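You operate a simulated robot arm through the tools that you are given. There is no shell and no other tool. Be economical: measure what you need, move in short steps, check, and stop when the job is done.

You are at the controls of a simulated robot arm. One attempt, no reset.

## Task
Wax the felt pad, set the tension and wind on 20 m.
Fine: cover the middle two thirds of the felt pad with the cream wax and put the wax back; rewinder tension knob till the tension display shows 25 cN; wind last, till the counter shows 20 m. Set down upright: cream wax. A coat counts when it lies all over at full strength: go over it till it gets no stronger.

Only the result counts: the job must be done as asked and must still hold three seconds after the hand-in. Knocking over, shifting, dropping, spilling or breaking anything else fails it. Lids that push on must go on centred and level and be pressed home; caps that screw on are set level and turned clockwise until they are tight.

## Robot
A 7-joint arm with a two-finger parallel gripper on a trunk, on a base that drives. Base frame: it is fixed to the floor where the robot stands at the start and does not move with it; the origin is under the middle of the robot, x ahead of it, y to its left, z up; the surface under the hand at the start is at about z = 800. Lengths are in mm, angles in degrees, forces in N, time in s.
With the tool pointing down near the work surface it reaches from about 480 to 920 mm from the robot's upright axis, wherever it stands. Its first joint turns from -115.0 to 115.0 degrees. Places, roughly: felt pad [500, -200, 1000]; rewinder counter [400, -300, 900]; rewinder crank [400, -100, 900]; rewinder tension display [400, -300, 800]; rewinder tension knob [500, -400, 1000]. Payload 3.91 kg.
Tool frame: the origin (TCP) lies between the finger pads and is the grasp point; the fingertips stand 30 mm ahead of it; z points along the fingers, y is the line along which they close. Largest opening 110 mm; finger width 20, thickness 10; the body of the gripper, 48 by 112 mm, starts 55 mm behind the TCP.
Orientation is that of the tool frame in the base frame, as [roll, pitch, yaw] about the fixed x, y, z axes, in that order (R = Rz(yaw) Ry(pitch) Rx(roll)). With the fingers straight down and closing along the base's y, the tool's x points along the base's -x, its y along +y and its z along -z.

## Interface
- The arm moves only by the tool step_arm. Its argument "rows" is text: rows parted by semicolons, each of 7 numbers parted by spaces: the closure in counts, from 0 (fully open) to 255 (shut), then the shift along the base's x, y, z in cm, then the turn, a rotation vector about the base's x, y, z in degrees. In form: hand tx ty tz ax ay az; .... A call has 1 to 20 rows; each row shifts and turns the commanded pose from where the row before left it. Rows are played at 5 a second. More than 50 mm and 8.6 degrees between two rows, or a gripper value outside its range, and nothing of the call is played. A pose out of reach is approached as far as the arm can. The call stops where the force on the tool passes 90 N (or 10 N more than at its start, if that is more) or the arm is blocked; 0.2 s more then pass. Each finger travels about 153 mm/s and halts on what it meets, pressing with about 24 N; the grip force reading is that of the motor and also rises with nothing between the fingers. The clock runs only during rows and for 0.2 s after the last one: add rows that do not move to give the fingers time. It gives the time, the measured TCP pose, the force on the tool (base axes), the opening and the grip force at its end, in the units of the frame above (readings bear some noise), with the torque about the TCP (base axes, N m) and any sound that the robot's microphone picked up.
- Cameras (640 x 400 px; columns grow to the right, rows downward): "scene" is now at [216.2, 149.2, 1290.5]; the picture's right is [-0.60, -0.80, 0.00], its down [-0.26, 0.19, -0.95] and it looks along [0.76, -0.57, -0.32] (base axes); focal length 214 px, centre (320, 200). "wrist" rides on the gripper at [72, 17, -103] in the tool frame; the picture's right is [-0.23, 0.97, 0.00], its down [-0.76, -0.18, -0.62] and it looks along [-0.61, -0.14, 0.78] (tool axes); focal length 222 px, centre (320, 200). There is no depth. A picture from a camera that has moved, and an enlarged one, comes with that camera's place and axes in the base frame and with its lens.
- snapshot(camera): a new picture of that camera. No time passes.
- slide_trunk(by): slides the trunk up (or, below 0, down) by that many mm; the arm and the scene camera ride with it, the base frame stays. It gives what a move gives, with no picture.
- roll_base(legs): drives the robot by 1 to 6 legs, each [ahead, left, turn to the left] in mm, mm and degrees, along the robot's own axes; the way and the turn of a leg run together, so that a leg with both is an arc; at most 1500 mm and 180 degrees a leg. The arm and the cameras ride along, it lands a little off, and it stops where it bumps. It gives what a move gives.
- turn_head(pan, tilt): turns the head with the scene camera to pan (to the left, within 80 degrees either way) and tilt (down, from -29 to 69), counted from straight ahead of the robot. It gives what a move gives.
- close_up(camera, box): a new picture of the part [left, top, right, bottom] of that camera's present view, enlarged. No time passes.
- job_done(): hands the job in; it is judged then, once.

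Work in short steps. Places have to be worked out from the pictures, the camera data and where the tool is seen: move nearer, look again, correct. Check each grasp and each placing, and mend what went wrong. You have 120 turns and 82 pictures in all, those below and enlarged ones among them. Open the gripper and draw the arm clear of the work before you hand the job in, unless the task says otherwise; then end with one line.

The tools are called as a command line: name --argument value ..., lists and objects as JSON in quotes. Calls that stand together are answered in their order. step_arm: Moves the arm, as the interface text tells. Its arguments: {"type":"object","properties":{"rows":{"type":"string"}},"required":["rows"]} The other tools are called the same way: slide_trunk (by) slides the trunk up or down; roll_base (legs) drives the base; turn_head (pan, tilt) turns the head that bears the scene camera; snapshot (camera) takes a picture; close_up (camera, box) takes an enlarged picture of a part of a camera's view; job_done () hands the job in.

At the start:

```text
t: 0.0
tcp_pos: [551.2, -61.0, 1311.2]
ee_rot: [-179.9, 0.1, -180.0]
wrist_force: [0.4, -0.8, 0.0]
ft_torque: [0.0, -0.01, 0.02]
opening: 109.8
gripper_force: 0.1
trunk travel left (down, up): [-600.0, 390.0]
robot x, y, heading: [-0.3, 5.7, -0.1]
head pan, tilt: [-36.7, 18.9]
```

scene: 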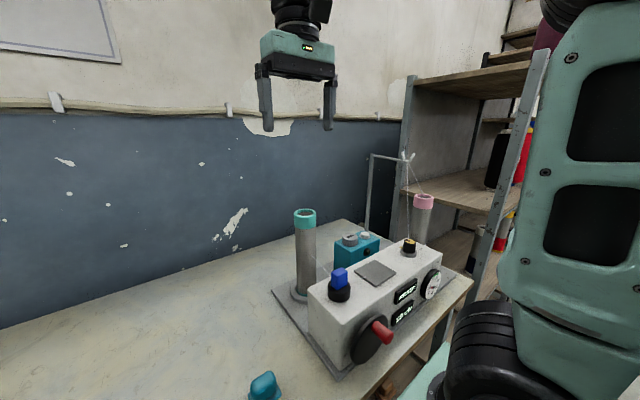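
wrist: 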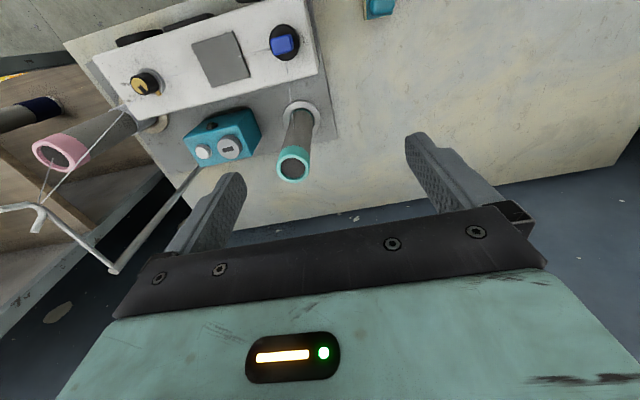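

I start with enlarged looks at the machine to identify the parts and find the wax.

close_up --camera "scene" --box '[240, 180, 480, 400]'

close_up --camera "wrist" --box '[20, 0, 420, 200]'

```text
1.82 times, centred on (360, 290) of scene
camera zoom: at [216.2, 149.2, 1290.5], right [-0.6, -0.8, 0.0], down [-0.26, 0.19, -0.95], along [0.76, -0.57, -0.32], focal length 390 px, centre (247, 36)
```

zoom: 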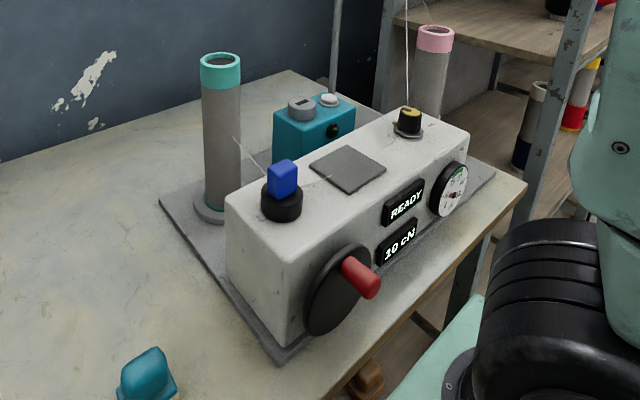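

```text
1.60 times, centred on (220, 100) of wrist
camera zoom: at [479.7, -42.5, 1414.2], right [0.23, 0.97, 0.0], down [0.76, -0.18, 0.62], along [0.61, -0.14, -0.78], focal length 355 px, centre (480, 360)
```

zoom: 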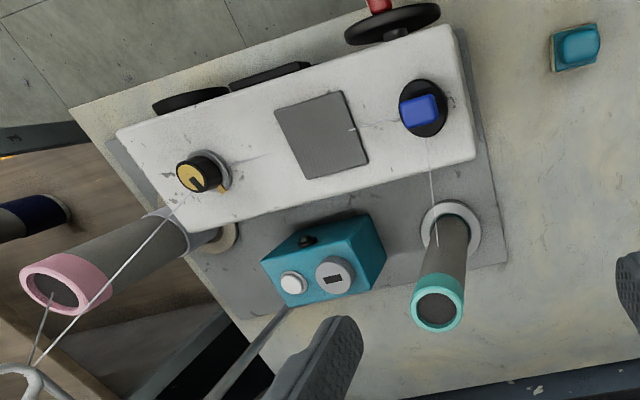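

Nothing is clearly cream in colour yet, and the table front is out of view. I turn the head down to see the rest.

turn_head --pan -25 --tilt 50

snapshot --camera "scene"

```text
t: 1.0
tcp_pos: [553.9, -59.1, 1312.2]
ee_rot: [-179.9, 0.1, 180.0]
wrist_force: [0.0, 0.5, -1.1]
ft_torque: [0.03, -0.01, 0.01]
opening: 110.3
gripper_force: 0.1
trunk travel left (down, up): [-600.0, 390.0]
robot x, y, heading: [1.5, 0.3, 0.1]
head pan, tilt: [-25.0, 50.0]
```

```text
77 pictures are left
camera scene: at [211.3, 172.4, 1243.1], right [-0.42, -0.91, 0.0], down [-0.69, 0.32, -0.64], along [0.58, -0.27, -0.77], focal length 214 px, centre (320, 200)
```

scene: 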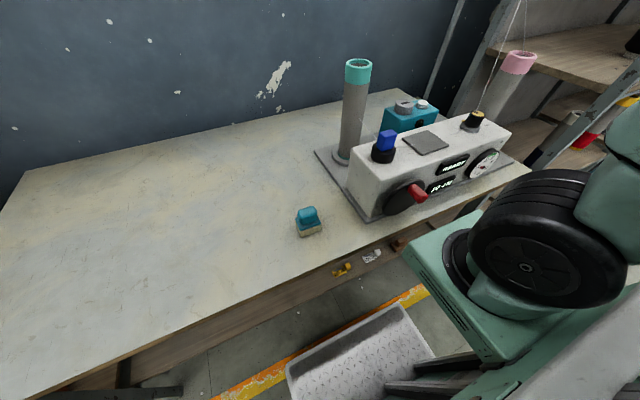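

The teal-handled block has a cream underside, so it is likely the cream wax. I enlarge it and the machine.

close_up --camera "scene" --box '[270, 190, 350, 250]'

close_up --camera "scene" --box '[330, 90, 530, 225]'

close_up --camera "wrist" --box '[340, 0, 440, 60]'

```text
6.67 times, centred on (310, 220) of scene
camera zoom: at [211.3, 172.4, 1243.1], right [-0.42, -0.91, 0.0], down [-0.69, 0.32, -0.64], along [0.58, -0.27, -0.77], focal length 1430 px, centre (387, 67)
```

zoom: 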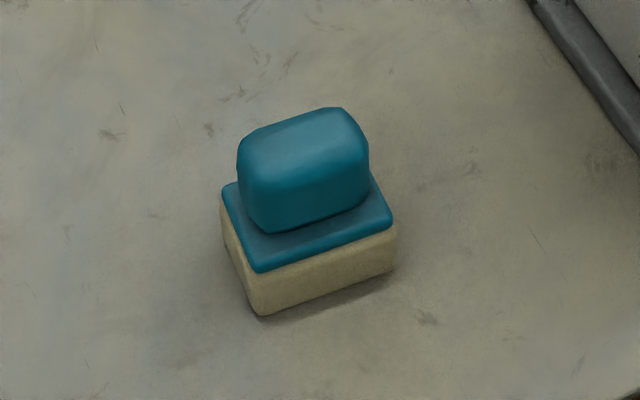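

```text
2.96 times, centred on (430, 158) of scene
camera zoom: at [211.3, 172.4, 1243.1], right [-0.42, -0.91, 0.0], down [-0.69, 0.32, -0.64], along [0.58, -0.27, -0.77], focal length 636 px, centre (-6, 326)
```

zoom: 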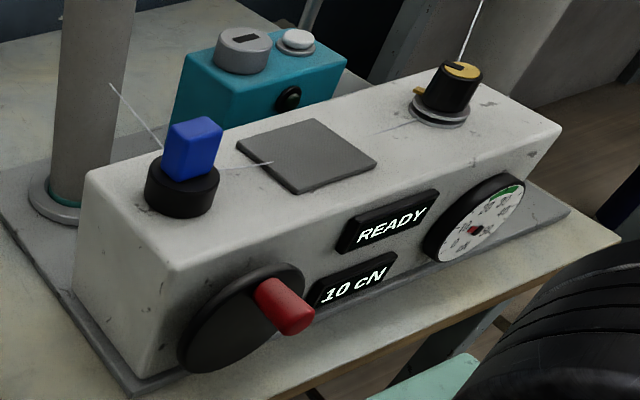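

```text
6.40 times, centred on (390, 30) of wrist
camera zoom: at [479.7, -42.5, 1414.2], right [0.23, 0.97, 0.0], down [0.76, -0.18, 0.62], along [0.61, -0.14, -0.78], focal length 1422 px, centre (-128, 1288)
```

zoom: 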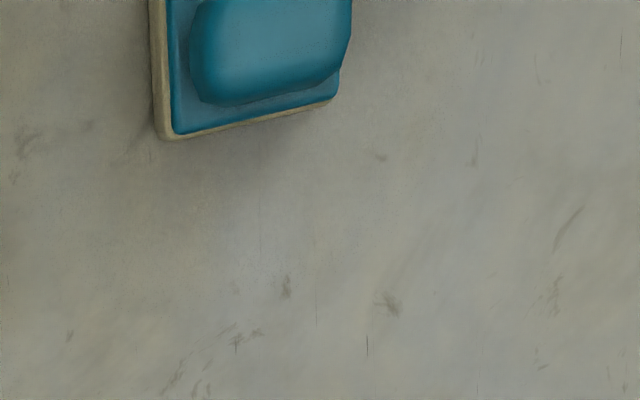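

The wax (cream block with teal handle) is at about (465, 80), the felt pad about (492, -223) with top at z≈950 and aligned with the axes. The crank is close in, so I back the base off 130 mm for reach.

roll_base --legs '[[-130, 0, 0]]'

step_arm --rows "0 0 0 0 0 0 0; 0 0 4 0 0 0 0; 0 0 4 0 0 0 0; 0 0 4 0 0 0 0; 0 0 2 -4 0 0 0; 0 0 0 -4 0 0 0; 0 0 0 -4 0 0 0; 0 0 0 -4 0 0 0; 0 0 0 -4 0 0 0; 0 0 0 -4 0 0 0; 0 0 0 -4 0 0 0; 0 0 0 0 0 0 0"

snapshot --camera "wrist"

snapshot --camera "scene"

```text
t: 2.2
tcp_pos: [420.6, -59.7, 1310.1]
ee_rot: [180.0, 0.0, -180.0]
wrist_force: [0.2, -0.3, -1.6]
ft_torque: [-0.01, 0.01, 0.02]
opening: 109.9
gripper_force: 0.0
trunk travel left (down, up): [-600.0, 390.0]
robot x, y, heading: [-127.9, -1.6, -0.2]
head pan, tilt: [-25.0, 50.0]
```

```text
t: 4.8
tcp_pos: [419.9, 80.1, 1032.2]
ee_rot: [-180.0, 0.0, 180.0]
wrist_force: [0.2, 0.1, -0.1]
ft_torque: [-0.04, -0.03, 0.0]
opening: 110.2
gripper_force: 0.1
trunk travel left (down, up): [-600.0, 390.0]
robot x, y, heading: [-132.0, -1.5, -0.2]
head pan, tilt: [-25.0, 50.0]
```

```text
73 pictures are left
camera wrist: at [347.9, 97.8, 1135.5], right [0.23, 0.97, 0.0], down [0.76, -0.18, 0.62], along [0.61, -0.14, -0.78], focal length 222 px, centre (320, 200)
```

wrist: 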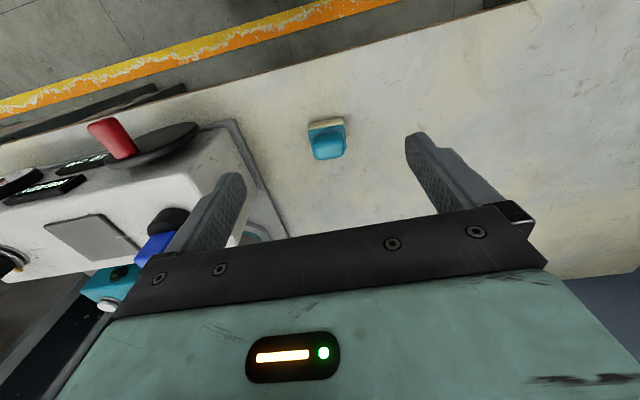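

```text
72 pictures are left
camera scene: at [79.8, 172.4, 1243.1], right [-0.42, -0.91, 0.0], down [-0.69, 0.32, -0.64], along [0.58, -0.27, -0.77], focal length 214 px, centre (320, 200)
```

scene: 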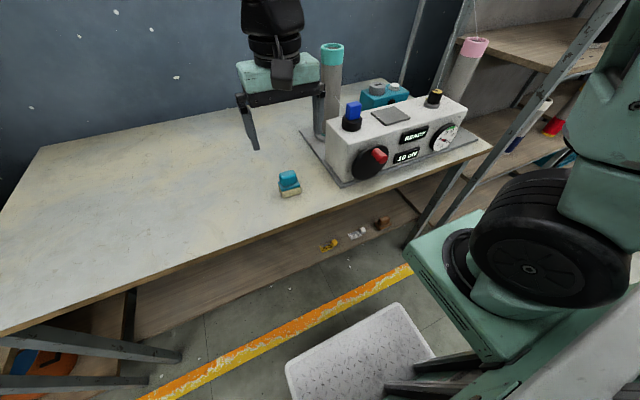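

The two views put the wax near (483, 77). I move over it and lower a bit, then look closely for its orientation.

step_arm --rows "0 3 -0.15 -3 0 0 0; 0 3.2 -0.15 -3 0 0 0; 0 0 0 -2 0 0 0; 0 0 0 0 0 0 0; 0 0 0 0 0 0 0"

close_up --camera "wrist" --box '[240, 60, 440, 185]'

close_up --camera "scene" --box '[220, 90, 340, 210]'

```text
t: 6.0
tcp_pos: [483.7, 78.9, 950.7]
ee_rot: [180.0, 0.0, 180.0]
wrist_force: [0.6, 0.6, -0.1]
ft_torque: [-0.02, 0.0, -0.02]
opening: 110.2
gripper_force: 0.0
trunk travel left (down, up): [-600.0, 390.0]
robot x, y, heading: [-132.1, -3.2, 0.1]
head pan, tilt: [-25.0, 50.0]
```

```text
3.20 times, centred on (340, 122) of wrist
camera zoom: at [411.3, 95.9, 1053.1], right [0.23, 0.97, 0.0], down [0.76, -0.18, 0.62], along [0.61, -0.14, -0.78], focal length 711 px, centre (256, 448)
```

zoom: 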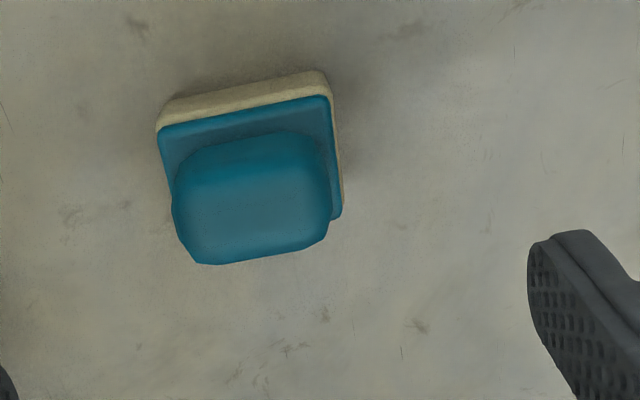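

```text
3.33 times, centred on (280, 150) of scene
camera zoom: at [79.9, 172.4, 1243.1], right [-0.42, -0.91, 0.0], down [-0.69, 0.32, -0.64], along [0.58, -0.27, -0.77], focal length 715 px, centre (453, 367)
```

zoom: 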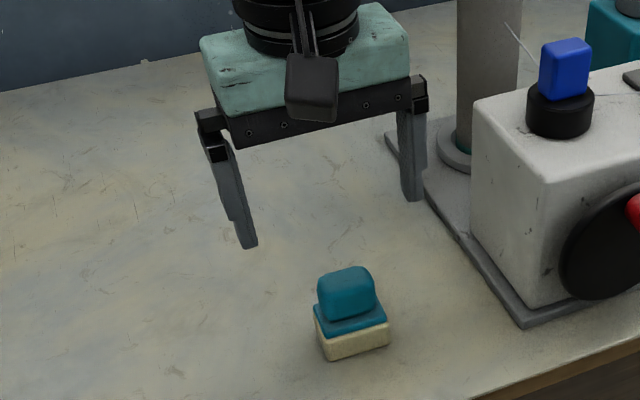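

The block measures ~50 (y) × 36 (x) mm, centred near (479.5, 80), turned about -3°, handle top near z≈870. I descend so the tips end just above its plate and close on the handle.

step_arm --rows "0 -0.4 0.1 -3 0 0 -3; 0 0 0 -2.5 0 0 0; 0 0 0 -2.3 0 0 0; 0 0 0 0 0 0 0; 0 0 0 0 0 0 0"

close_up --camera "wrist" --box '[180, 20, 520, 230]'

close_up --camera "scene" --box '[220, 90, 340, 210]'

```text
t: 7.2
tcp_pos: [478.4, 77.9, 872.4]
ee_rot: [180.0, 0.0, 177.1]
wrist_force: [-0.5, 0.2, -0.7]
ft_torque: [0.03, 0.01, 0.01]
opening: 110.0
gripper_force: 0.2
trunk travel left (down, up): [-600.0, 390.0]
robot x, y, heading: [-128.6, -0.8, 0.3]
head pan, tilt: [-25.0, 50.0]
```

```text
1.88 times, centred on (350, 125) of wrist
camera zoom: at [407.0, 100.1, 975.5], right [0.28, 0.96, 0.0], down [0.75, -0.22, 0.62], along [0.6, -0.17, -0.78], focal length 418 px, centre (264, 341)
```

zoom: 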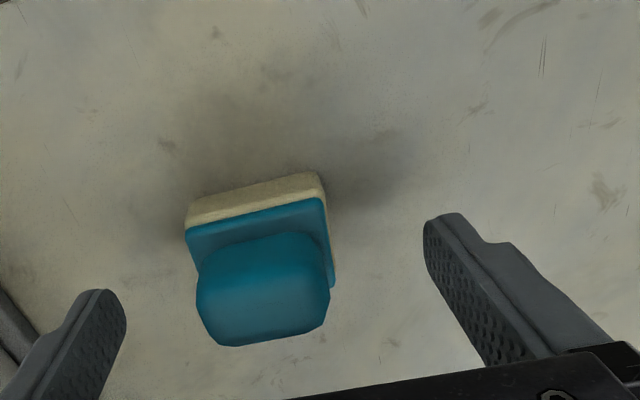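

```text
3.33 times, centred on (280, 150) of scene
camera zoom: at [79.9, 172.4, 1243.1], right [-0.42, -0.91, 0.0], down [-0.69, 0.32, -0.64], along [0.58, -0.27, -0.77], focal length 715 px, centre (453, 367)
```

zoom: 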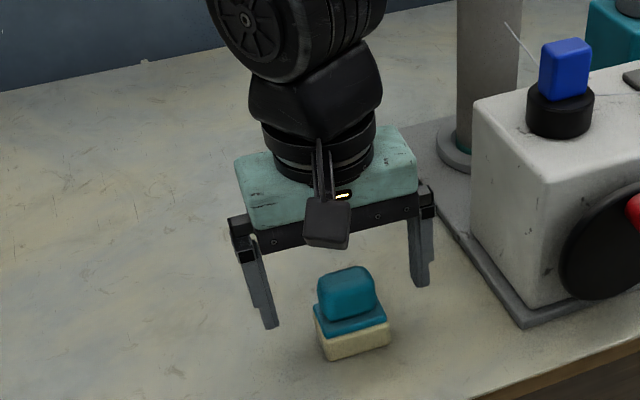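

Both views show the handle between the fingers with tips just above plate level. I close the gripper gently and read.

step_arm --rows "60 0 0 -0.3 0 0 0; 110 0 0 0 0 0 0; 150 0 0 0 0 0 0; 190 0 0 0 0 0 0; 255 0 0 0 0 0 0; 255 0 0 0 0 0 0"

close_up --camera "wrist" --box '[180, 20, 520, 230]'

```text
t: 8.7
tcp_pos: [478.7, 78.2, 869.3]
ee_rot: [179.9, 0.0, 176.9]
wrist_force: [-0.6, 0.4, -0.3]
ft_torque: [0.01, 0.0, 0.02]
opening: 43.6
gripper_force: 24.2
trunk travel left (down, up): [-600.0, 390.0]
robot x, y, heading: [-133.7, 0.5, 0.1]
head pan, tilt: [-25.0, 50.0]
```

```text
1.88 times, centred on (350, 125) of wrist
camera zoom: at [406.9, 99.9, 972.5], right [0.28, 0.96, 0.0], down [0.75, -0.22, 0.62], along [0.6, -0.17, -0.78], focal length 418 px, centre (264, 341)
```

zoom: 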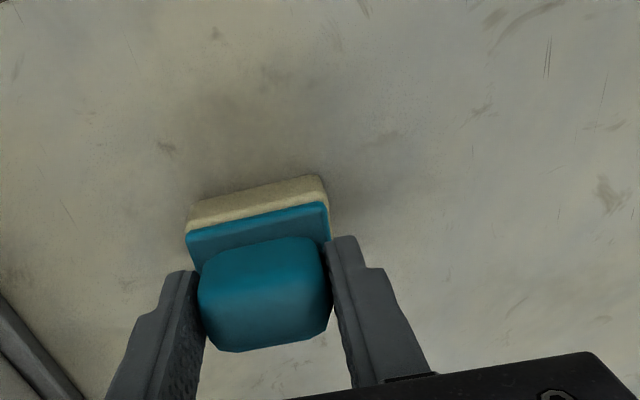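

The grasp is firm (43.6 mm); the TCP is 69 mm above the block's bottom. I lift, carry it over the pad and square it to the pad.

step_arm --rows "255 0 0 1 0 0 0; 255 0 0 4 0 0 0; 255 0 0 4 0 0 0; 255 0 0 4 0 0 0; 255 0 0 4 0 0 0; 255 0 0 4 0 0 0; 255 0 0 4 0 0 3; 255 0.3 -4 0 0 0 0; 255 0.2 -4 0 0 0 0; 255 0.2 -4 0 0 0 0; 255 0.2 -4 0 0 0 0; 255 0.2 -4 0 0 0 0; 255 0.2 -4 0 0 0 0; 255 0 -4 0 0 0 0; 255 0 -2.1 0 0 0 0; 255 0 0 0 0 0 0; 255 0 0 0 0 0 0"

snapshot --camera "wrist"

snapshot --camera "scene"

```text
t: 12.2
tcp_pos: [492.5, -225.2, 1118.4]
ee_rot: [-180.0, -0.1, 179.9]
wrist_force: [-1.1, 0.8, -1.1]
ft_torque: [-0.01, 0.01, 0.02]
opening: 43.4
gripper_force: 23.9
trunk travel left (down, up): [-600.0, 390.0]
robot x, y, heading: [-133.1, -1.3, -0.1]
head pan, tilt: [-25.0, 50.0]
```

```text
66 pictures are left
camera wrist: at [420.4, -207.4, 1222.2], right [0.23, 0.97, 0.0], down [0.76, -0.18, 0.62], along [0.61, -0.14, -0.78], focal length 222 px, centre (320, 200)
```

wrist: 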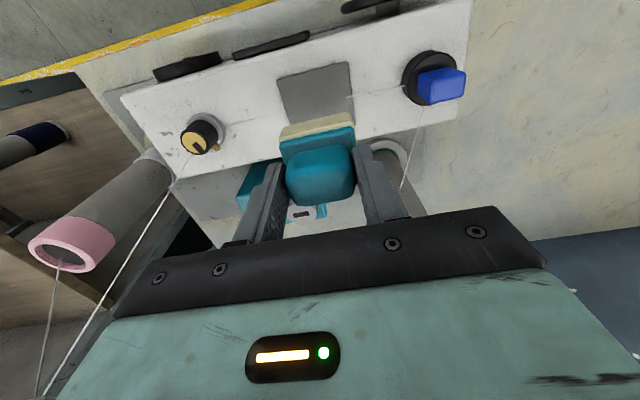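

```text
65 pictures are left
camera scene: at [79.9, 172.4, 1243.1], right [-0.42, -0.91, 0.0], down [-0.69, 0.32, -0.64], along [0.58, -0.27, -0.77], focal length 214 px, centre (320, 200)
```

scene: 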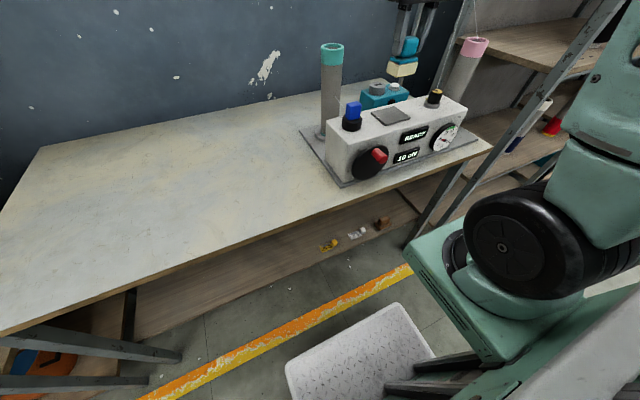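

The pad's near edge comes out at x≈458, y from -263 to -185 again, so the block is centred over it. I descend to about 10 mm above the pad and look.

step_arm --rows "255 0 0 -3 0 0 0; 255 0 0 -3 0 0 0; 255 0 0 -2.5 0 0 0; 255 0 0 0 0 0 0; 255 0 0 0 0 0 0"

close_up --camera "scene" --box '[320, 60, 480, 190]'

close_up --camera "wrist" --box '[180, 20, 500, 220]'

```text
t: 13.4
tcp_pos: [493.3, -221.5, 1034.8]
ee_rot: [180.0, 0.0, 179.9]
wrist_force: [-0.7, 0.0, -1.0]
ft_torque: [-0.01, 0.0, 0.02]
opening: 43.8
gripper_force: 23.7
trunk travel left (down, up): [-600.0, 390.0]
robot x, y, heading: [-131.7, 1.7, 0.0]
head pan, tilt: [-25.0, 50.0]
```

```text
3.08 times, centred on (400, 125) of scene
camera zoom: at [79.9, 172.4, 1243.1], right [-0.42, -0.91, 0.0], down [-0.69, 0.32, -0.64], along [0.58, -0.27, -0.77], focal length 660 px, centre (74, 431)
```

zoom: 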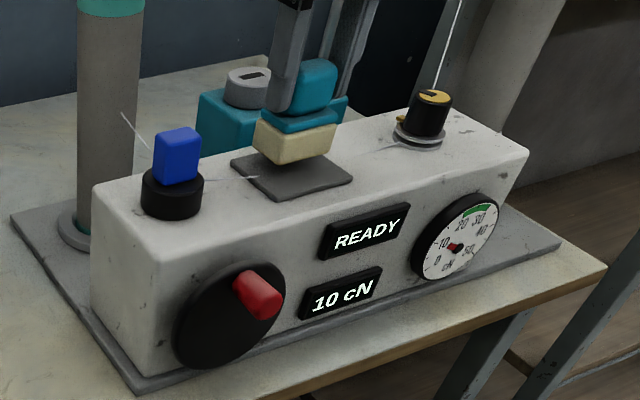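

```text
2.00 times, centred on (340, 120) of wrist
camera zoom: at [420.4, -205.3, 1138.0], right [0.23, 0.97, 0.0], down [0.76, -0.18, 0.62], along [0.61, -0.14, -0.78], focal length 444 px, centre (280, 360)
```

zoom: 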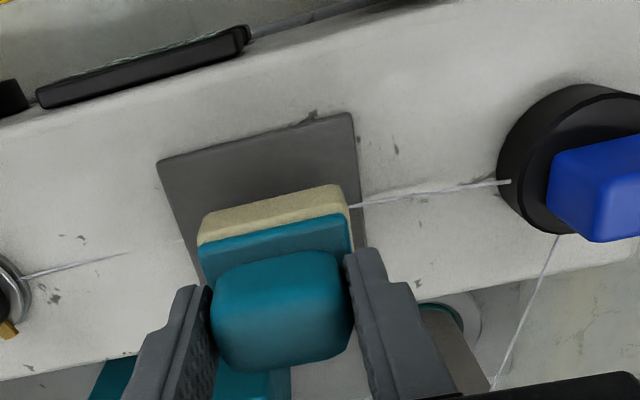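

The block hangs about 15 mm above the pad, centred. I lower slowly until I feel light contact.

step_arm --rows "255 0 -0.2 -0.5 0 0 0; 255 0 0 -0.5 0 0 0; 255 0 0 -0.2 0 0 0; 255 0 0 -0.2 0 0 0; 255 0 0 0 0 0 0"

```text
t: 14.7
tcp_pos: [491.0, -224.6, 1019.9]
ee_rot: [-180.0, 0.0, 179.9]
wrist_force: [-0.6, 0.1, -1.1]
ft_torque: [-0.01, 0.02, -0.05]
opening: 43.6
gripper_force: 23.9
trunk travel left (down, up): [-600.0, 390.0]
robot x, y, heading: [-132.7, -1.4, 0.2]
head pan, tilt: [-25.0, 50.0]
```

No contact yet at 1020. I go on in 1 to 1.5 mm steps.

step_arm --rows "255 0 0 -0.15 0 0 0; 255 0 0 -0.15 0 0 0; 255 0 0 0 0 0 0"

step_arm --rows "255 0 0 -0.1 0 0 0; 255 0 0 -0.1 0 0 0; 255 0 0 0 0 0 0"

```text
t: 15.4
tcp_pos: [491.5, -225.7, 1019.1]
ee_rot: [-180.0, 0.2, 180.0]
wrist_force: [0.6, 0.2, 17.1]
ft_torque: [0.02, -0.1, 0.02]
opening: 44.1
gripper_force: 24.0
trunk travel left (down, up): [-600.0, 390.0]
robot x, y, heading: [-135.4, 0.0, -0.0]
head pan, tilt: [-25.0, 50.0]
```

```text
t: 16.2
tcp_pos: [490.7, -225.0, 1015.9]
ee_rot: [-179.9, 0.0, 180.0]
wrist_force: [-0.9, 0.6, 12.7]
ft_torque: [0.0, 0.01, -0.03]
opening: 43.6
gripper_force: 23.8
trunk travel left (down, up): [-600.0, 390.0]
robot x, y, heading: [-132.2, 1.6, -0.2]
head pan, tilt: [-25.0, 50.0]
```

Contact is at TCP ≈1018 with ~13 N. I rub in strokes along x at several y offsets, staying within the pad.

step_arm --rows "255 -0.7 0 0 0 0 0; 255 -0.7 0 0 0 0 0; 255 0.7 0 0 0 0 0; 255 0.7 0 0 0 0 0; 255 0.7 0 0 0 0 0; 255 0.7 0 0 0 0 0; 255 0 0.9 0 0 0 0; 255 -0.7 0 0 0 0 0; 255 -0.7 0 0 0 0 0; 255 -0.7 0 0 0 0 0; 255 -0.7 0 0 0 0 0; 255 0 -0.9 0 0 0 0; 255 0 -0.9 0 0 0 0; 255 0.7 0 0 0 0 0; 255 0.7 0 0 0 0 0; 255 0.7 0 0 0 0 0; 255 0.7 0 0 0 0 0; 255 -0.7 0.45 0 0 0 0; 255 -0.7 0.45 0 0 0 0"

close_up --camera "wrist" --box '[180, 20, 500, 220]'

```text
t: 20.2
tcp_pos: [492.1, -224.3, 1015.7]
ee_rot: [180.0, 0.0, -179.9]
wrist_force: [0.1, 0.4, -1.2]
ft_torque: [-0.02, -0.02, 0.0]
opening: 43.5
gripper_force: 23.7
trunk travel left (down, up): [-600.0, 390.0]
robot x, y, heading: [-128.0, -0.5, 0.1]
head pan, tilt: [-25.0, 50.0]
```

```text
2.00 times, centred on (340, 120) of wrist
camera zoom: at [419.3, -207.1, 1119.4], right [0.23, 0.97, 0.0], down [0.76, -0.18, 0.62], along [0.61, -0.14, -0.78], focal length 444 px, centre (280, 360)
```

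zoom: 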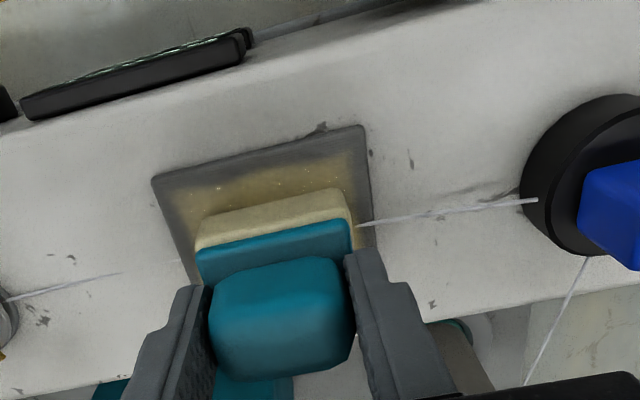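

A cream coat is forming, but contact force faded (the block slipped up in the grip). I press 2 mm more and go over it again, with a slight downward feed.

step_arm --rows "255 0 0 -0.2 0 0 0; 255 -0.7 0 0 0 0 0; 255 -0.7 0 0 0 0 0; 255 0.7 0 0 0 0 0; 255 0.7 0 -0.05 0 0 0; 255 0.7 0 0 0 0 0; 255 0.7 0 0 0 0 0; 255 0 0.9 -0.05 0 0 0; 255 -0.7 0 0 0 0 0; 255 -0.7 0 0 0 0 0; 255 -0.7 0 0 0 0 0; 255 -0.7 0 0 0 0 0; 255 0 -0.9 -0.05 0 0 0; 255 0 -0.9 0 0 0 0; 255 0.7 0 0 0 0 0; 255 0.7 0 0 0 0 0; 255 0.7 0 0 0 0 0; 255 0.7 0 0 0 0 0; 255 -0.7 0.45 0 0 0 0; 255 -0.7 0.45 0 0 0 0"

close_up --camera "wrist" --box '[180, 20, 500, 220]'

```text
t: 24.4
tcp_pos: [494.5, -225.2, 1015.0]
ee_rot: [-179.9, 0.6, 180.0]
wrist_force: [12.6, -7.8, 39.2]
ft_torque: [-0.21, -0.17, 0.08]
opening: 43.7
gripper_force: 23.8
trunk travel left (down, up): [-600.0, 390.0]
robot x, y, heading: [-126.4, -5.4, 0.2]
head pan, tilt: [-25.0, 50.0]
```

```text
2.00 times, centred on (340, 120) of wrist
camera zoom: at [420.6, -207.2, 1116.9], right [0.23, 0.97, 0.0], down [0.76, -0.18, 0.63], along [0.61, -0.14, -0.78], focal length 444 px, centre (280, 360)
```

zoom: 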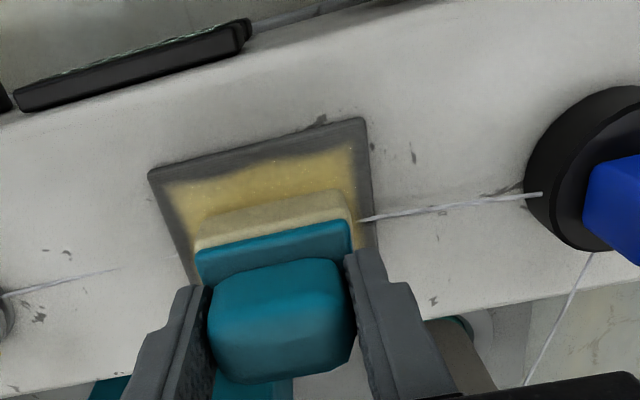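

Stronger now, with 39 N. I relax 0.5 mm and make another full pass, including intermediate rows.

step_arm --rows "255 0 0 0.05 0 0 0; 255 -0.7 0 0 0 0 0; 255 -0.8 0 0 0 0 0; 255 0.8 0.5 0 0 0 0; 255 0.7 0.5 0 0 0 0; 255 0.7 0 0 0 0 0; 255 0.8 0 0 0 0 0; 255 0 -0.5 0 0 0 0; 255 -0.7 0 0 0 0 0; 255 -0.8 0 0 0 0 0; 255 -0.7 0 0 0 0 0; 255 -0.8 0 0 0 0 0; 255 0 -1.5 0 0 0 0; 255 0.7 0 0 0 0 0; 255 0.8 0 0 0 0 0; 255 0.7 0 0 0 0 0; 255 0.8 0 0 0 0 0; 255 -0.7 0.5 0 0 0 0; 255 -0.8 0.5 0 0 0 0"

step_arm --rows "255 -0.7 0 0 0 0 0; 255 -0.8 0 0 0 0 0; 255 0.8 0.5 0 0 0 0; 255 0.7 0.5 0 0 0 0; 255 0.7 0 0 0 0 0; 255 0.8 0 0 0 0 0; 255 0 -0.5 0 0 0 0; 255 -0.7 0 0 0 0 0; 255 -0.8 0 0 0 0 0; 255 -0.7 0 0 0 0 0; 255 -0.8 0 0 0 0 0; 255 0 -1.5 0 0 0 0; 255 0.7 0 0 0 0 0; 255 0.8 0 0 0 0 0; 255 0.7 0 0 0 0 0; 255 0.8 0 0 0 0 0; 255 -0.7 0.5 0 0 0 0; 255 -0.8 0.5 0 0 0 0"

close_up --camera "wrist" --box '[180, 20, 500, 220]'

```text
t: 28.4
tcp_pos: [493.4, -224.7, 1014.0]
ee_rot: [-179.9, 0.4, -180.0]
wrist_force: [10.5, -6.6, 35.3]
ft_torque: [-0.13, -0.12, 0.03]
opening: 43.6
gripper_force: 24.0
trunk travel left (down, up): [-600.0, 390.0]
robot x, y, heading: [-132.6, -1.3, 0.1]
head pan, tilt: [-25.0, 50.0]
```

```text
t: 32.2
tcp_pos: [492.5, -225.7, 1014.9]
ee_rot: [180.0, 0.2, -179.9]
wrist_force: [8.0, -3.0, 25.2]
ft_torque: [-0.23, -0.36, 0.0]
opening: 43.6
gripper_force: 24.1
trunk travel left (down, up): [-600.0, 390.0]
robot x, y, heading: [-130.3, -0.2, 0.1]
head pan, tilt: [-25.0, 50.0]
```

```text
2.00 times, centred on (340, 120) of wrist
camera zoom: at [420.5, -208.0, 1117.4], right [0.23, 0.97, 0.0], down [0.76, -0.18, 0.63], along [0.61, -0.14, -0.78], focal length 444 px, centre (280, 360)
```

zoom: 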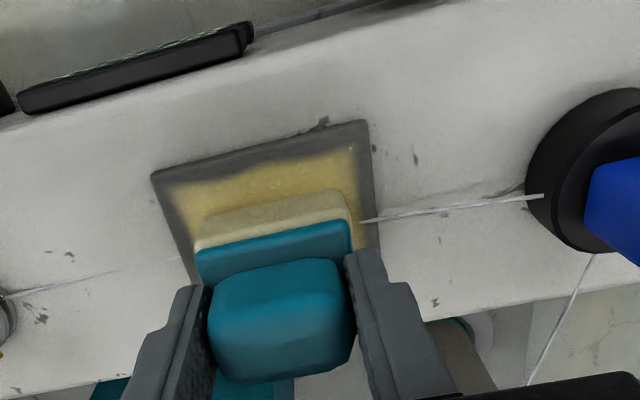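

The near part looks saturated. I lift the wax and shift it aside to view the whole coat.

step_arm --rows "255 0 0 1 0 0 0; 255 0 0 4 0 0 0; 255 0 0 4 0 0 0; 255 0 4 0 0 0 0; 255 0 4 0 0 0 0; 255 -4 0 0 0 0 0; 255 0 0 0 0 0 0; 255 0 0 0 0 0 0"

close_up --camera "wrist" --box '[140, 40, 400, 200]'

close_up --camera "scene" --box '[350, 90, 430, 140]'

```text
t: 34.0
tcp_pos: [453.1, -145.6, 1102.3]
ee_rot: [180.0, 0.0, 180.0]
wrist_force: [0.1, 0.2, -1.5]
ft_torque: [-0.01, -0.03, 0.02]
opening: 44.0
gripper_force: 23.8
trunk travel left (down, up): [-600.0, 390.0]
robot x, y, heading: [-131.8, 0.9, -0.2]
head pan, tilt: [-25.0, 50.0]
```

```text
2.46 times, centred on (270, 120) of wrist
camera zoom: at [380.7, -127.4, 1205.1], right [0.23, 0.97, 0.0], down [0.76, -0.18, 0.62], along [0.61, -0.14, -0.78], focal length 547 px, centre (443, 397)
```

zoom: 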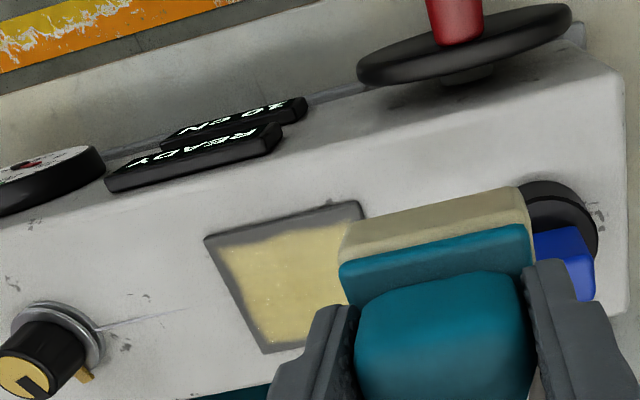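

```text
8.00 times, centred on (390, 115) of scene
camera zoom: at [80.0, 172.4, 1243.1], right [-0.42, -0.91, 0.0], down [-0.69, 0.32, -0.64], along [0.58, -0.27, -0.77], focal length 1716 px, centre (-240, 880)
```

zoom: 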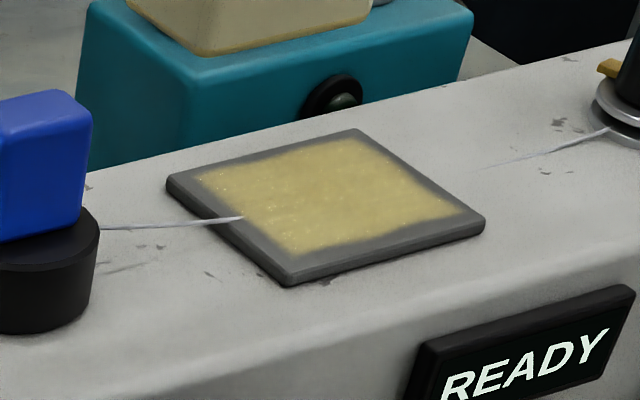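

The coat is uniform but the front and the +y margins are borderline at one-sixth. I return and extend 4 to 5 mm toward -x and +y.

step_arm --rows "255 4 0 0 0 0 0; 255 0 -4 0 0 0 0; 255 0 -4 0 0 0 0; 255 0 0 -4 0 0 0; 255 0 0 -4 0 0 0; 255 0 0 -0.9 0 0 0; 255 0 0 -0.15 0 0 0; 255 -0.7 0 0 0 0 0; 255 -0.7 0 0 0 0 0; 255 -0.6 0 0 0 0 0; 255 0 0.7 0 0 0 0; 255 0 0.7 0 0 0 0; 255 0 -0.7 0 0 0 0; 255 0 -0.7 0 0 0 0; 255 0 -0.7 0 0 0 0; 255 0 0.7 0 0 0 0; 255 0 0.7 0 0 0 0; 255 0 0.7 0 0 0 0; 255 0.7 0 0 0 0 0; 255 0.7 0 0 0 0 0"

step_arm --rows "255 0.7 0 0 0 0 0; 255 0.7 0 0 0 0 0; 255 -0.7 0 0 0 0 0; 255 -0.7 0 0 0 0 0; 255 -0.7 0 0 0 0 0; 255 -0.7 0 0 0 0 0; 255 0 -0.7 0 0 0 0; 255 0 -0.7 0 0 0 0; 255 0 -0.7 0 0 0 0; 255 0 0.7 0 0 0 0; 255 0 0.7 0 0 0 0; 255 0 0.7 0 0 0 0; 255 0.7 -0.7 0 0 0 0; 255 0.6 -0.7 0 0 0 0"

step_arm --rows "255 0 0 1 0 0 0; 255 0 0 4 0 0 0; 255 0 0 4 0 0 0; 255 0 4 0 0 0 0; 255 0 4 0 0 0 0; 255 0 0 0 0 0 0; 255 0 0 0 0 0 0"

close_up --camera "scene" --box '[350, 90, 430, 140]'

```text
t: 38.2
tcp_pos: [484.0, -207.7, 1015.1]
ee_rot: [180.0, 0.0, 180.0]
wrist_force: [-17.0, 0.6, 49.8]
ft_torque: [-0.08, 0.85, -0.01]
opening: 43.9
gripper_force: 24.4
trunk travel left (down, up): [-600.0, 390.0]
robot x, y, heading: [-131.2, 3.6, 0.2]
head pan, tilt: [-25.0, 50.0]
```

```text
t: 41.2
tcp_pos: [483.9, -221.9, 1013.9]
ee_rot: [179.9, 0.0, -179.8]
wrist_force: [-7.9, 14.1, 42.6]
ft_torque: [0.56, 0.29, -0.04]
opening: 43.8
gripper_force: 24.1
trunk travel left (down, up): [-600.0, 390.0]
robot x, y, heading: [-131.1, 1.4, -0.1]
head pan, tilt: [-25.0, 50.0]
```

```text
t: 42.9
tcp_pos: [484.2, -144.1, 1102.0]
ee_rot: [-180.0, -0.1, -180.0]
wrist_force: [0.1, -0.1, -0.4]
ft_torque: [-0.01, 0.0, 0.03]
opening: 43.6
gripper_force: 23.6
trunk travel left (down, up): [-600.0, 390.0]
robot x, y, heading: [-134.2, 2.9, -0.3]
head pan, tilt: [-25.0, 50.0]
```

```text
8.00 times, centred on (390, 115) of scene
camera zoom: at [79.9, 172.4, 1243.1], right [-0.42, -0.91, 0.0], down [-0.69, 0.32, -0.64], along [0.58, -0.27, -0.77], focal length 1716 px, centre (-240, 880)
```

zoom: 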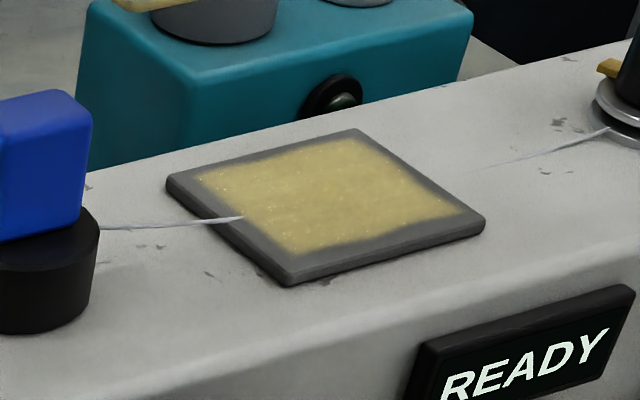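

The coat's outline did not change, so that patch is the treatable area and it's saturated. I carry the wax back to its place (479, 79) and lower to just above the table.

step_arm --rows "255 0 4 0 0 0 0; 255 0 4 0 0 0 0; 255 0 4 0 0 0 0; 255 -0.5 4 0 0 0 0; 255 0 4 0 0 0 0; 255 0 2.3 0 0 0 0; 255 0 0 -4 0 0 0; 255 0 0 -4 0 0 0; 255 0 0 -4 0 0 0; 255 0 0 -4 0 0 0; 255 0 0 -4 0 0 0; 255 0 0 -2 0 0 0; 255 0 0 -1 0 0 0; 255 0 0 -0.3 0 0 0; 255 0 0 -0.1 0 0 0; 255 0 0 0 0 0 0; 255 0 0 0 0 0 0"

close_up --camera "scene" --box '[230, 120, 350, 210]'

```text
t: 46.5
tcp_pos: [479.7, 78.2, 869.2]
ee_rot: [-180.0, 0.0, 179.9]
wrist_force: [-0.1, -0.1, -0.8]
ft_torque: [0.0, 0.0, -0.01]
opening: 43.6
gripper_force: 23.8
trunk travel left (down, up): [-600.0, 390.0]
robot x, y, heading: [-132.6, -1.6, -0.2]
head pan, tilt: [-25.0, 50.0]
```

```text
4.44 times, centred on (290, 165) of scene
camera zoom: at [79.9, 172.4, 1243.0], right [-0.42, -0.91, 0.0], down [-0.69, 0.32, -0.64], along [0.58, -0.27, -0.77], focal length 953 px, centre (453, 356)
```

zoom: 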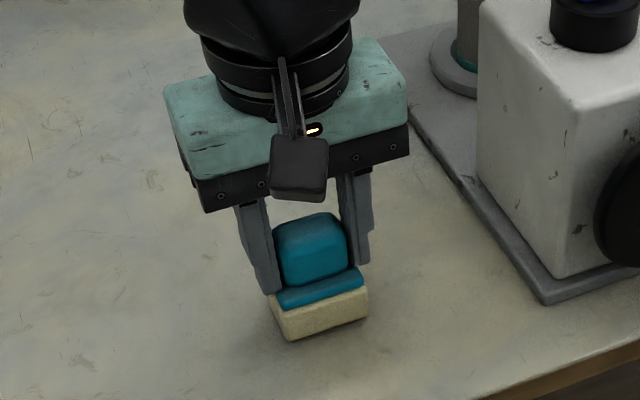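

Still a few mm of air. I lower in 1 mm steps until it touches.

step_arm --rows "255 0 0 -0.1 0 0 0; 255 0 0 -0.1 0 0 0; 255 0 0 0 0 0 0"

step_arm --rows "255 0 0 -0.1 0 0 0; 255 0 0 -0.05 0 0 0; 255 0 0 0 0 0 0"

```text
t: 47.2
tcp_pos: [479.8, 77.6, 866.8]
ee_rot: [-180.0, 0.1, 180.0]
wrist_force: [-0.6, -0.1, -0.9]
ft_torque: [0.0, 0.0, 0.0]
opening: 43.5
gripper_force: 23.9
trunk travel left (down, up): [-600.0, 390.0]
robot x, y, heading: [-132.6, 3.1, -0.1]
head pan, tilt: [-25.0, 50.0]
```

```text
t: 48.0
tcp_pos: [478.6, 76.7, 865.1]
ee_rot: [-180.0, -0.1, 179.9]
wrist_force: [0.0, 0.1, -1.3]
ft_torque: [0.02, -0.01, -0.04]
opening: 43.5
gripper_force: 23.7
trunk travel left (down, up): [-600.0, 390.0]
robot x, y, heading: [-127.8, -4.0, -0.0]
head pan, tilt: [-25.0, 50.0]
```

step_arm --rows "255 0 0 -0.1 0 0 0; 255 0 0 0 0 0 0"

step_arm --rows "255 0 0 -0.1 0 0 0; 255 0 0 0 0 0 0"

```text
t: 48.6
tcp_pos: [480.2, 77.5, 864.1]
ee_rot: [180.0, 0.1, 180.0]
wrist_force: [-0.2, -0.2, -1.1]
ft_torque: [-0.03, -0.03, -0.02]
opening: 43.3
gripper_force: 23.6
trunk travel left (down, up): [-600.0, 390.0]
robot x, y, heading: [-131.0, 2.2, -0.1]
head pan, tilt: [-25.0, 50.0]
```

```text
t: 49.2
tcp_pos: [480.3, 77.2, 863.9]
ee_rot: [-180.0, 0.1, 179.9]
wrist_force: [1.6, -2.4, 11.2]
ft_torque: [-0.22, -0.08, 0.02]
opening: 43.5
gripper_force: 23.6
trunk travel left (down, up): [-600.0, 390.0]
robot x, y, heading: [-130.2, 1.0, -0.1]
head pan, tilt: [-25.0, 50.0]
```

The wax is touching the table (11 N). I open slowly, rise, and check it stands.

step_arm --rows "140 0 0 0 0 0 0; 120 0 0 0 0 0 0; 60 0 0 0 0 0 0; 0 0 0 0 0 0 0; 0 0 0 0 0 0 0; 0 0 0 3 0 0 0; 0 0 0 4 0 0 0; 0 0 0 4 0 0 0; 0 0 0 4 0 0 0; 0 0 0 4 0 0 0; 0 0 0 4 0 0 0; 0 0 0 0 0 0 0"

close_up --camera "scene" --box '[230, 120, 350, 210]'

close_up --camera "scene" --box '[310, 70, 490, 195]'

```text
t: 51.9
tcp_pos: [479.8, 77.9, 1092.8]
ee_rot: [-179.9, 0.1, -180.0]
wrist_force: [-0.3, 0.3, -0.1]
ft_torque: [-0.02, -0.01, -0.01]
opening: 109.9
gripper_force: 0.0
trunk travel left (down, up): [-600.0, 390.0]
robot x, y, heading: [-130.0, -1.7, -0.1]
head pan, tilt: [-25.0, 50.0]
```

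```text
4.44 times, centred on (290, 165) of scene
camera zoom: at [79.9, 172.5, 1243.0], right [-0.42, -0.91, 0.0], down [-0.69, 0.32, -0.64], along [0.58, -0.27, -0.77], focal length 953 px, centre (453, 356)
```

zoom: 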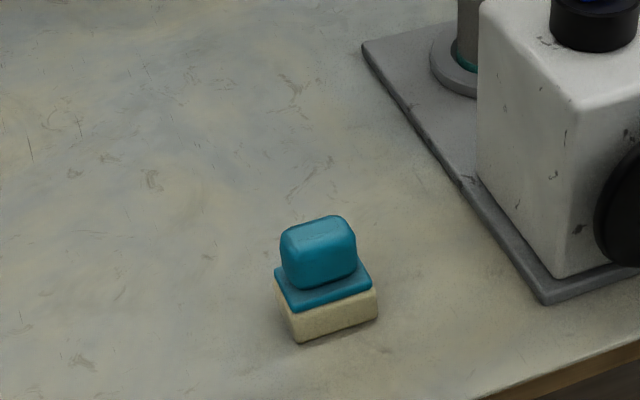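

```text
3.20 times, centred on (400, 132) of scene
camera zoom: at [79.9, 172.5, 1243.0], right [-0.42, -0.91, 0.0], down [-0.69, 0.32, -0.64], along [0.58, -0.27, -0.77], focal length 686 px, centre (64, 416)
```

zoom: 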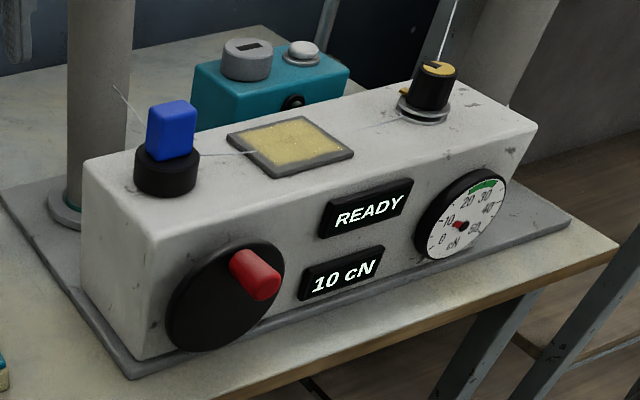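

The wax stands upright and the coat looks even. Next the tension knob, estimated near (490, -372), top ≈980. I move above it and inspect.

step_arm --rows "0 0 -4 1 0 0 0; 0 0 -4 1 0 0 0; 0 0 -4 0 0 0 0; 0 0 -4 0 0 0 0; 0 0 -4 0 0 0 0; 0 0 -4 0 0 0 0; 0 0 -4 0 0 0 0; 0 0 -4 0 0 0 0; 0 1 -4 0 0 0 0; 0 0 -4 0 0 0 0; 0 0 -4 0 0 0 0; 0 0 0 0 0 0 0; 0 0 0 0 0 0 0"

snapshot --camera "wrist"

snapshot --camera "scene"

```text
t: 54.6
tcp_pos: [490.1, -364.6, 1116.7]
ee_rot: [180.0, 0.0, -179.9]
wrist_force: [0.6, -0.3, -0.1]
ft_torque: [0.01, -0.01, 0.02]
opening: 110.0
gripper_force: 0.0
trunk travel left (down, up): [-600.0, 390.0]
robot x, y, heading: [-131.9, -1.6, 0.0]
head pan, tilt: [-25.0, 50.0]
```

```text
53 pictures are left
camera wrist: at [417.0, -346.2, 1218.3], right [0.23, 0.97, 0.0], down [0.76, -0.18, 0.62], along [0.61, -0.14, -0.78], focal length 222 px, centre (320, 200)
```

wrist: 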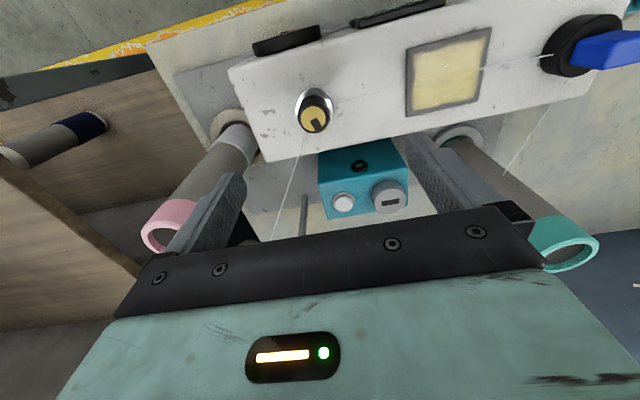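

```text
52 pictures are left
camera scene: at [79.9, 172.4, 1243.1], right [-0.42, -0.91, 0.0], down [-0.69, 0.32, -0.64], along [0.58, -0.27, -0.77], focal length 214 px, centre (320, 200)
```

scene: 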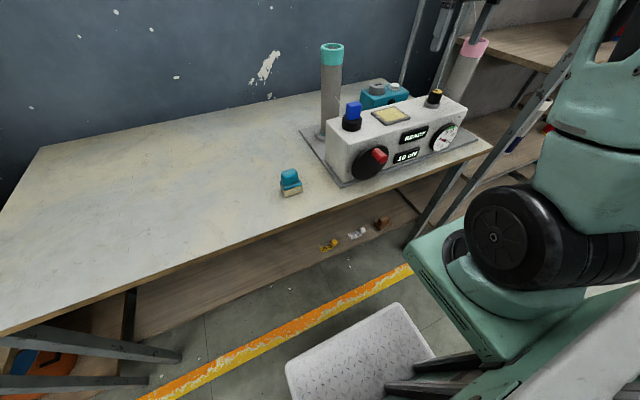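

The knob lies near (493, -371). I take a close look at it before descending.

step_arm --rows "0 0.3 -0.6 -3 0 0 0; 0 0 0 -3 0 0 0; 0 0 0 0 0 0 0; 0 0 0 0 0 0 0"

close_up --camera "wrist" --box '[220, 40, 460, 190]'

close_up --camera "scene" --box '[380, 60, 480, 130]'

```text
t: 55.6
tcp_pos: [494.0, -368.9, 1054.5]
ee_rot: [180.0, 0.0, 180.0]
wrist_force: [-0.7, 0.0, 0.4]
ft_torque: [0.03, 0.0, -0.03]
opening: 109.9
gripper_force: 0.1
trunk travel left (down, up): [-600.0, 390.0]
robot x, y, heading: [-134.4, 1.5, -0.1]
head pan, tilt: [-25.0, 50.0]
```

```text
2.67 times, centred on (340, 115) of wrist
camera zoom: at [421.4, -351.3, 1158.2], right [0.23, 0.97, 0.0], down [0.76, -0.18, 0.62], along [0.61, -0.14, -0.78], focal length 592 px, centre (267, 427)
```

zoom: 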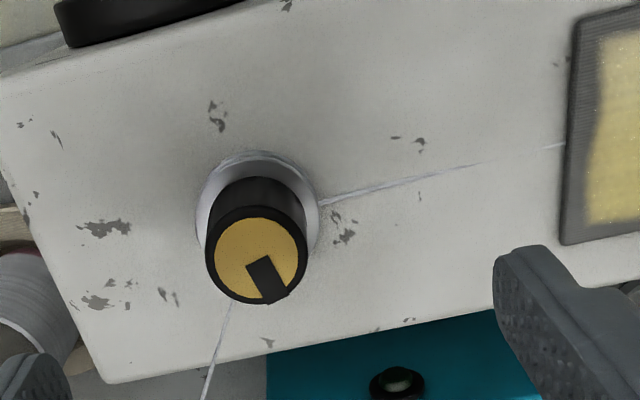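

```text
5.71 times, centred on (430, 95) of scene
camera zoom: at [79.9, 172.4, 1243.1], right [-0.42, -0.91, 0.0], down [-0.69, 0.32, -0.64], along [0.58, -0.27, -0.77], focal length 1226 px, centre (-309, 800)
```

zoom: 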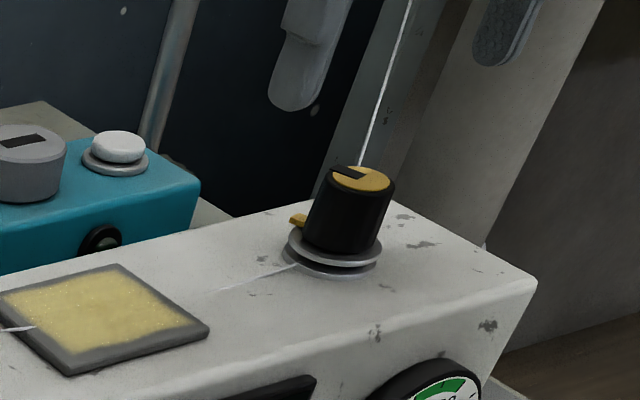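

The pointer and its little peg point to +x, so fingers at ±y clear it. I descend to TCP z≈990 at (491, -370) and close on the knob.

step_arm --rows "0 -0.3 0 -3 0 0 0; 0 0 -0.1 -2.5 0 0 0; 0 0 0 -0.9 0 0 0; 0 0 0 0 0 0 0; 120 0 0 0 0 0 0; 160 0 0 0 0 0 0; 255 0 0 0 0 0 0; 255 0 0 0 0 0 0; 255 0 0 0 0 0 0"

close_up --camera "wrist" --box '[200, 40, 480, 215]'

close_up --camera "scene" --box '[360, 60, 480, 170]'

```text
t: 57.6
tcp_pos: [489.6, -371.6, 989.5]
ee_rot: [-179.9, 0.1, 179.9]
wrist_force: [1.8, -18.9, -3.3]
ft_torque: [-0.87, -0.72, -0.05]
opening: 32.4
gripper_force: 45.4
trunk travel left (down, up): [-600.0, 390.0]
robot x, y, heading: [-129.5, -0.8, -0.2]
head pan, tilt: [-25.0, 50.0]
```

```text
2.29 times, centred on (340, 128) of wrist
camera zoom: at [417.2, -353.7, 1093.6], right [0.23, 0.97, 0.0], down [0.76, -0.18, 0.62], along [0.61, -0.14, -0.78], focal length 508 px, centre (274, 366)
```

zoom: 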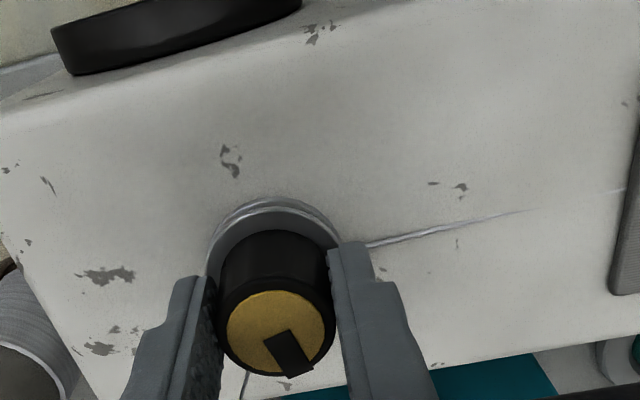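

```text
3.64 times, centred on (420, 115) of scene
camera zoom: at [80.1, 171.3, 1243.2], right [-0.42, -0.91, 0.0], down [-0.69, 0.32, -0.64], along [0.58, -0.27, -0.77], focal length 780 px, centre (-44, 509)
```

zoom: 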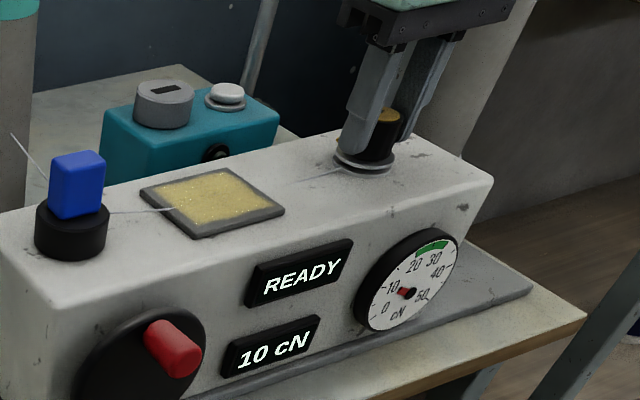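

Gripped at 32 mm with a sideways force of -19 N, so I ease 1.5 mm toward -y, then turn the knob 24° clockwise and read the display.

step_arm --rows "255 0 -0.15 0 0 0 0; 255 0 0 0 0 0 0; 255 0 0 0 0 0 -8; 255 0 0 0 0 0 -8; 255 0 0 0 0 0 -8; 255 0 0 0 0 0 0"

close_up --camera "scene" --box '[360, 60, 480, 170]'

```text
t: 59.0
tcp_pos: [489.9, -370.6, 991.9]
ee_rot: [179.9, 0.1, 155.9]
wrist_force: [0.2, -6.8, 21.4]
ft_torque: [0.2, 0.82, -0.01]
opening: 32.2
gripper_force: 44.8
trunk travel left (down, up): [-600.0, 390.0]
robot x, y, heading: [-130.5, 1.9, 0.1]
head pan, tilt: [-25.0, 50.0]
```

```text
3.64 times, centred on (420, 115) of scene
camera zoom: at [79.3, 172.6, 1243.4], right [-0.42, -0.91, 0.0], down [-0.69, 0.32, -0.64], along [0.58, -0.27, -0.77], focal length 780 px, centre (-44, 509)
```

zoom: 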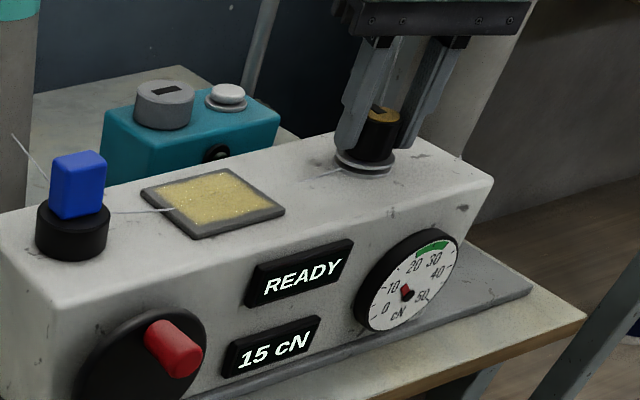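

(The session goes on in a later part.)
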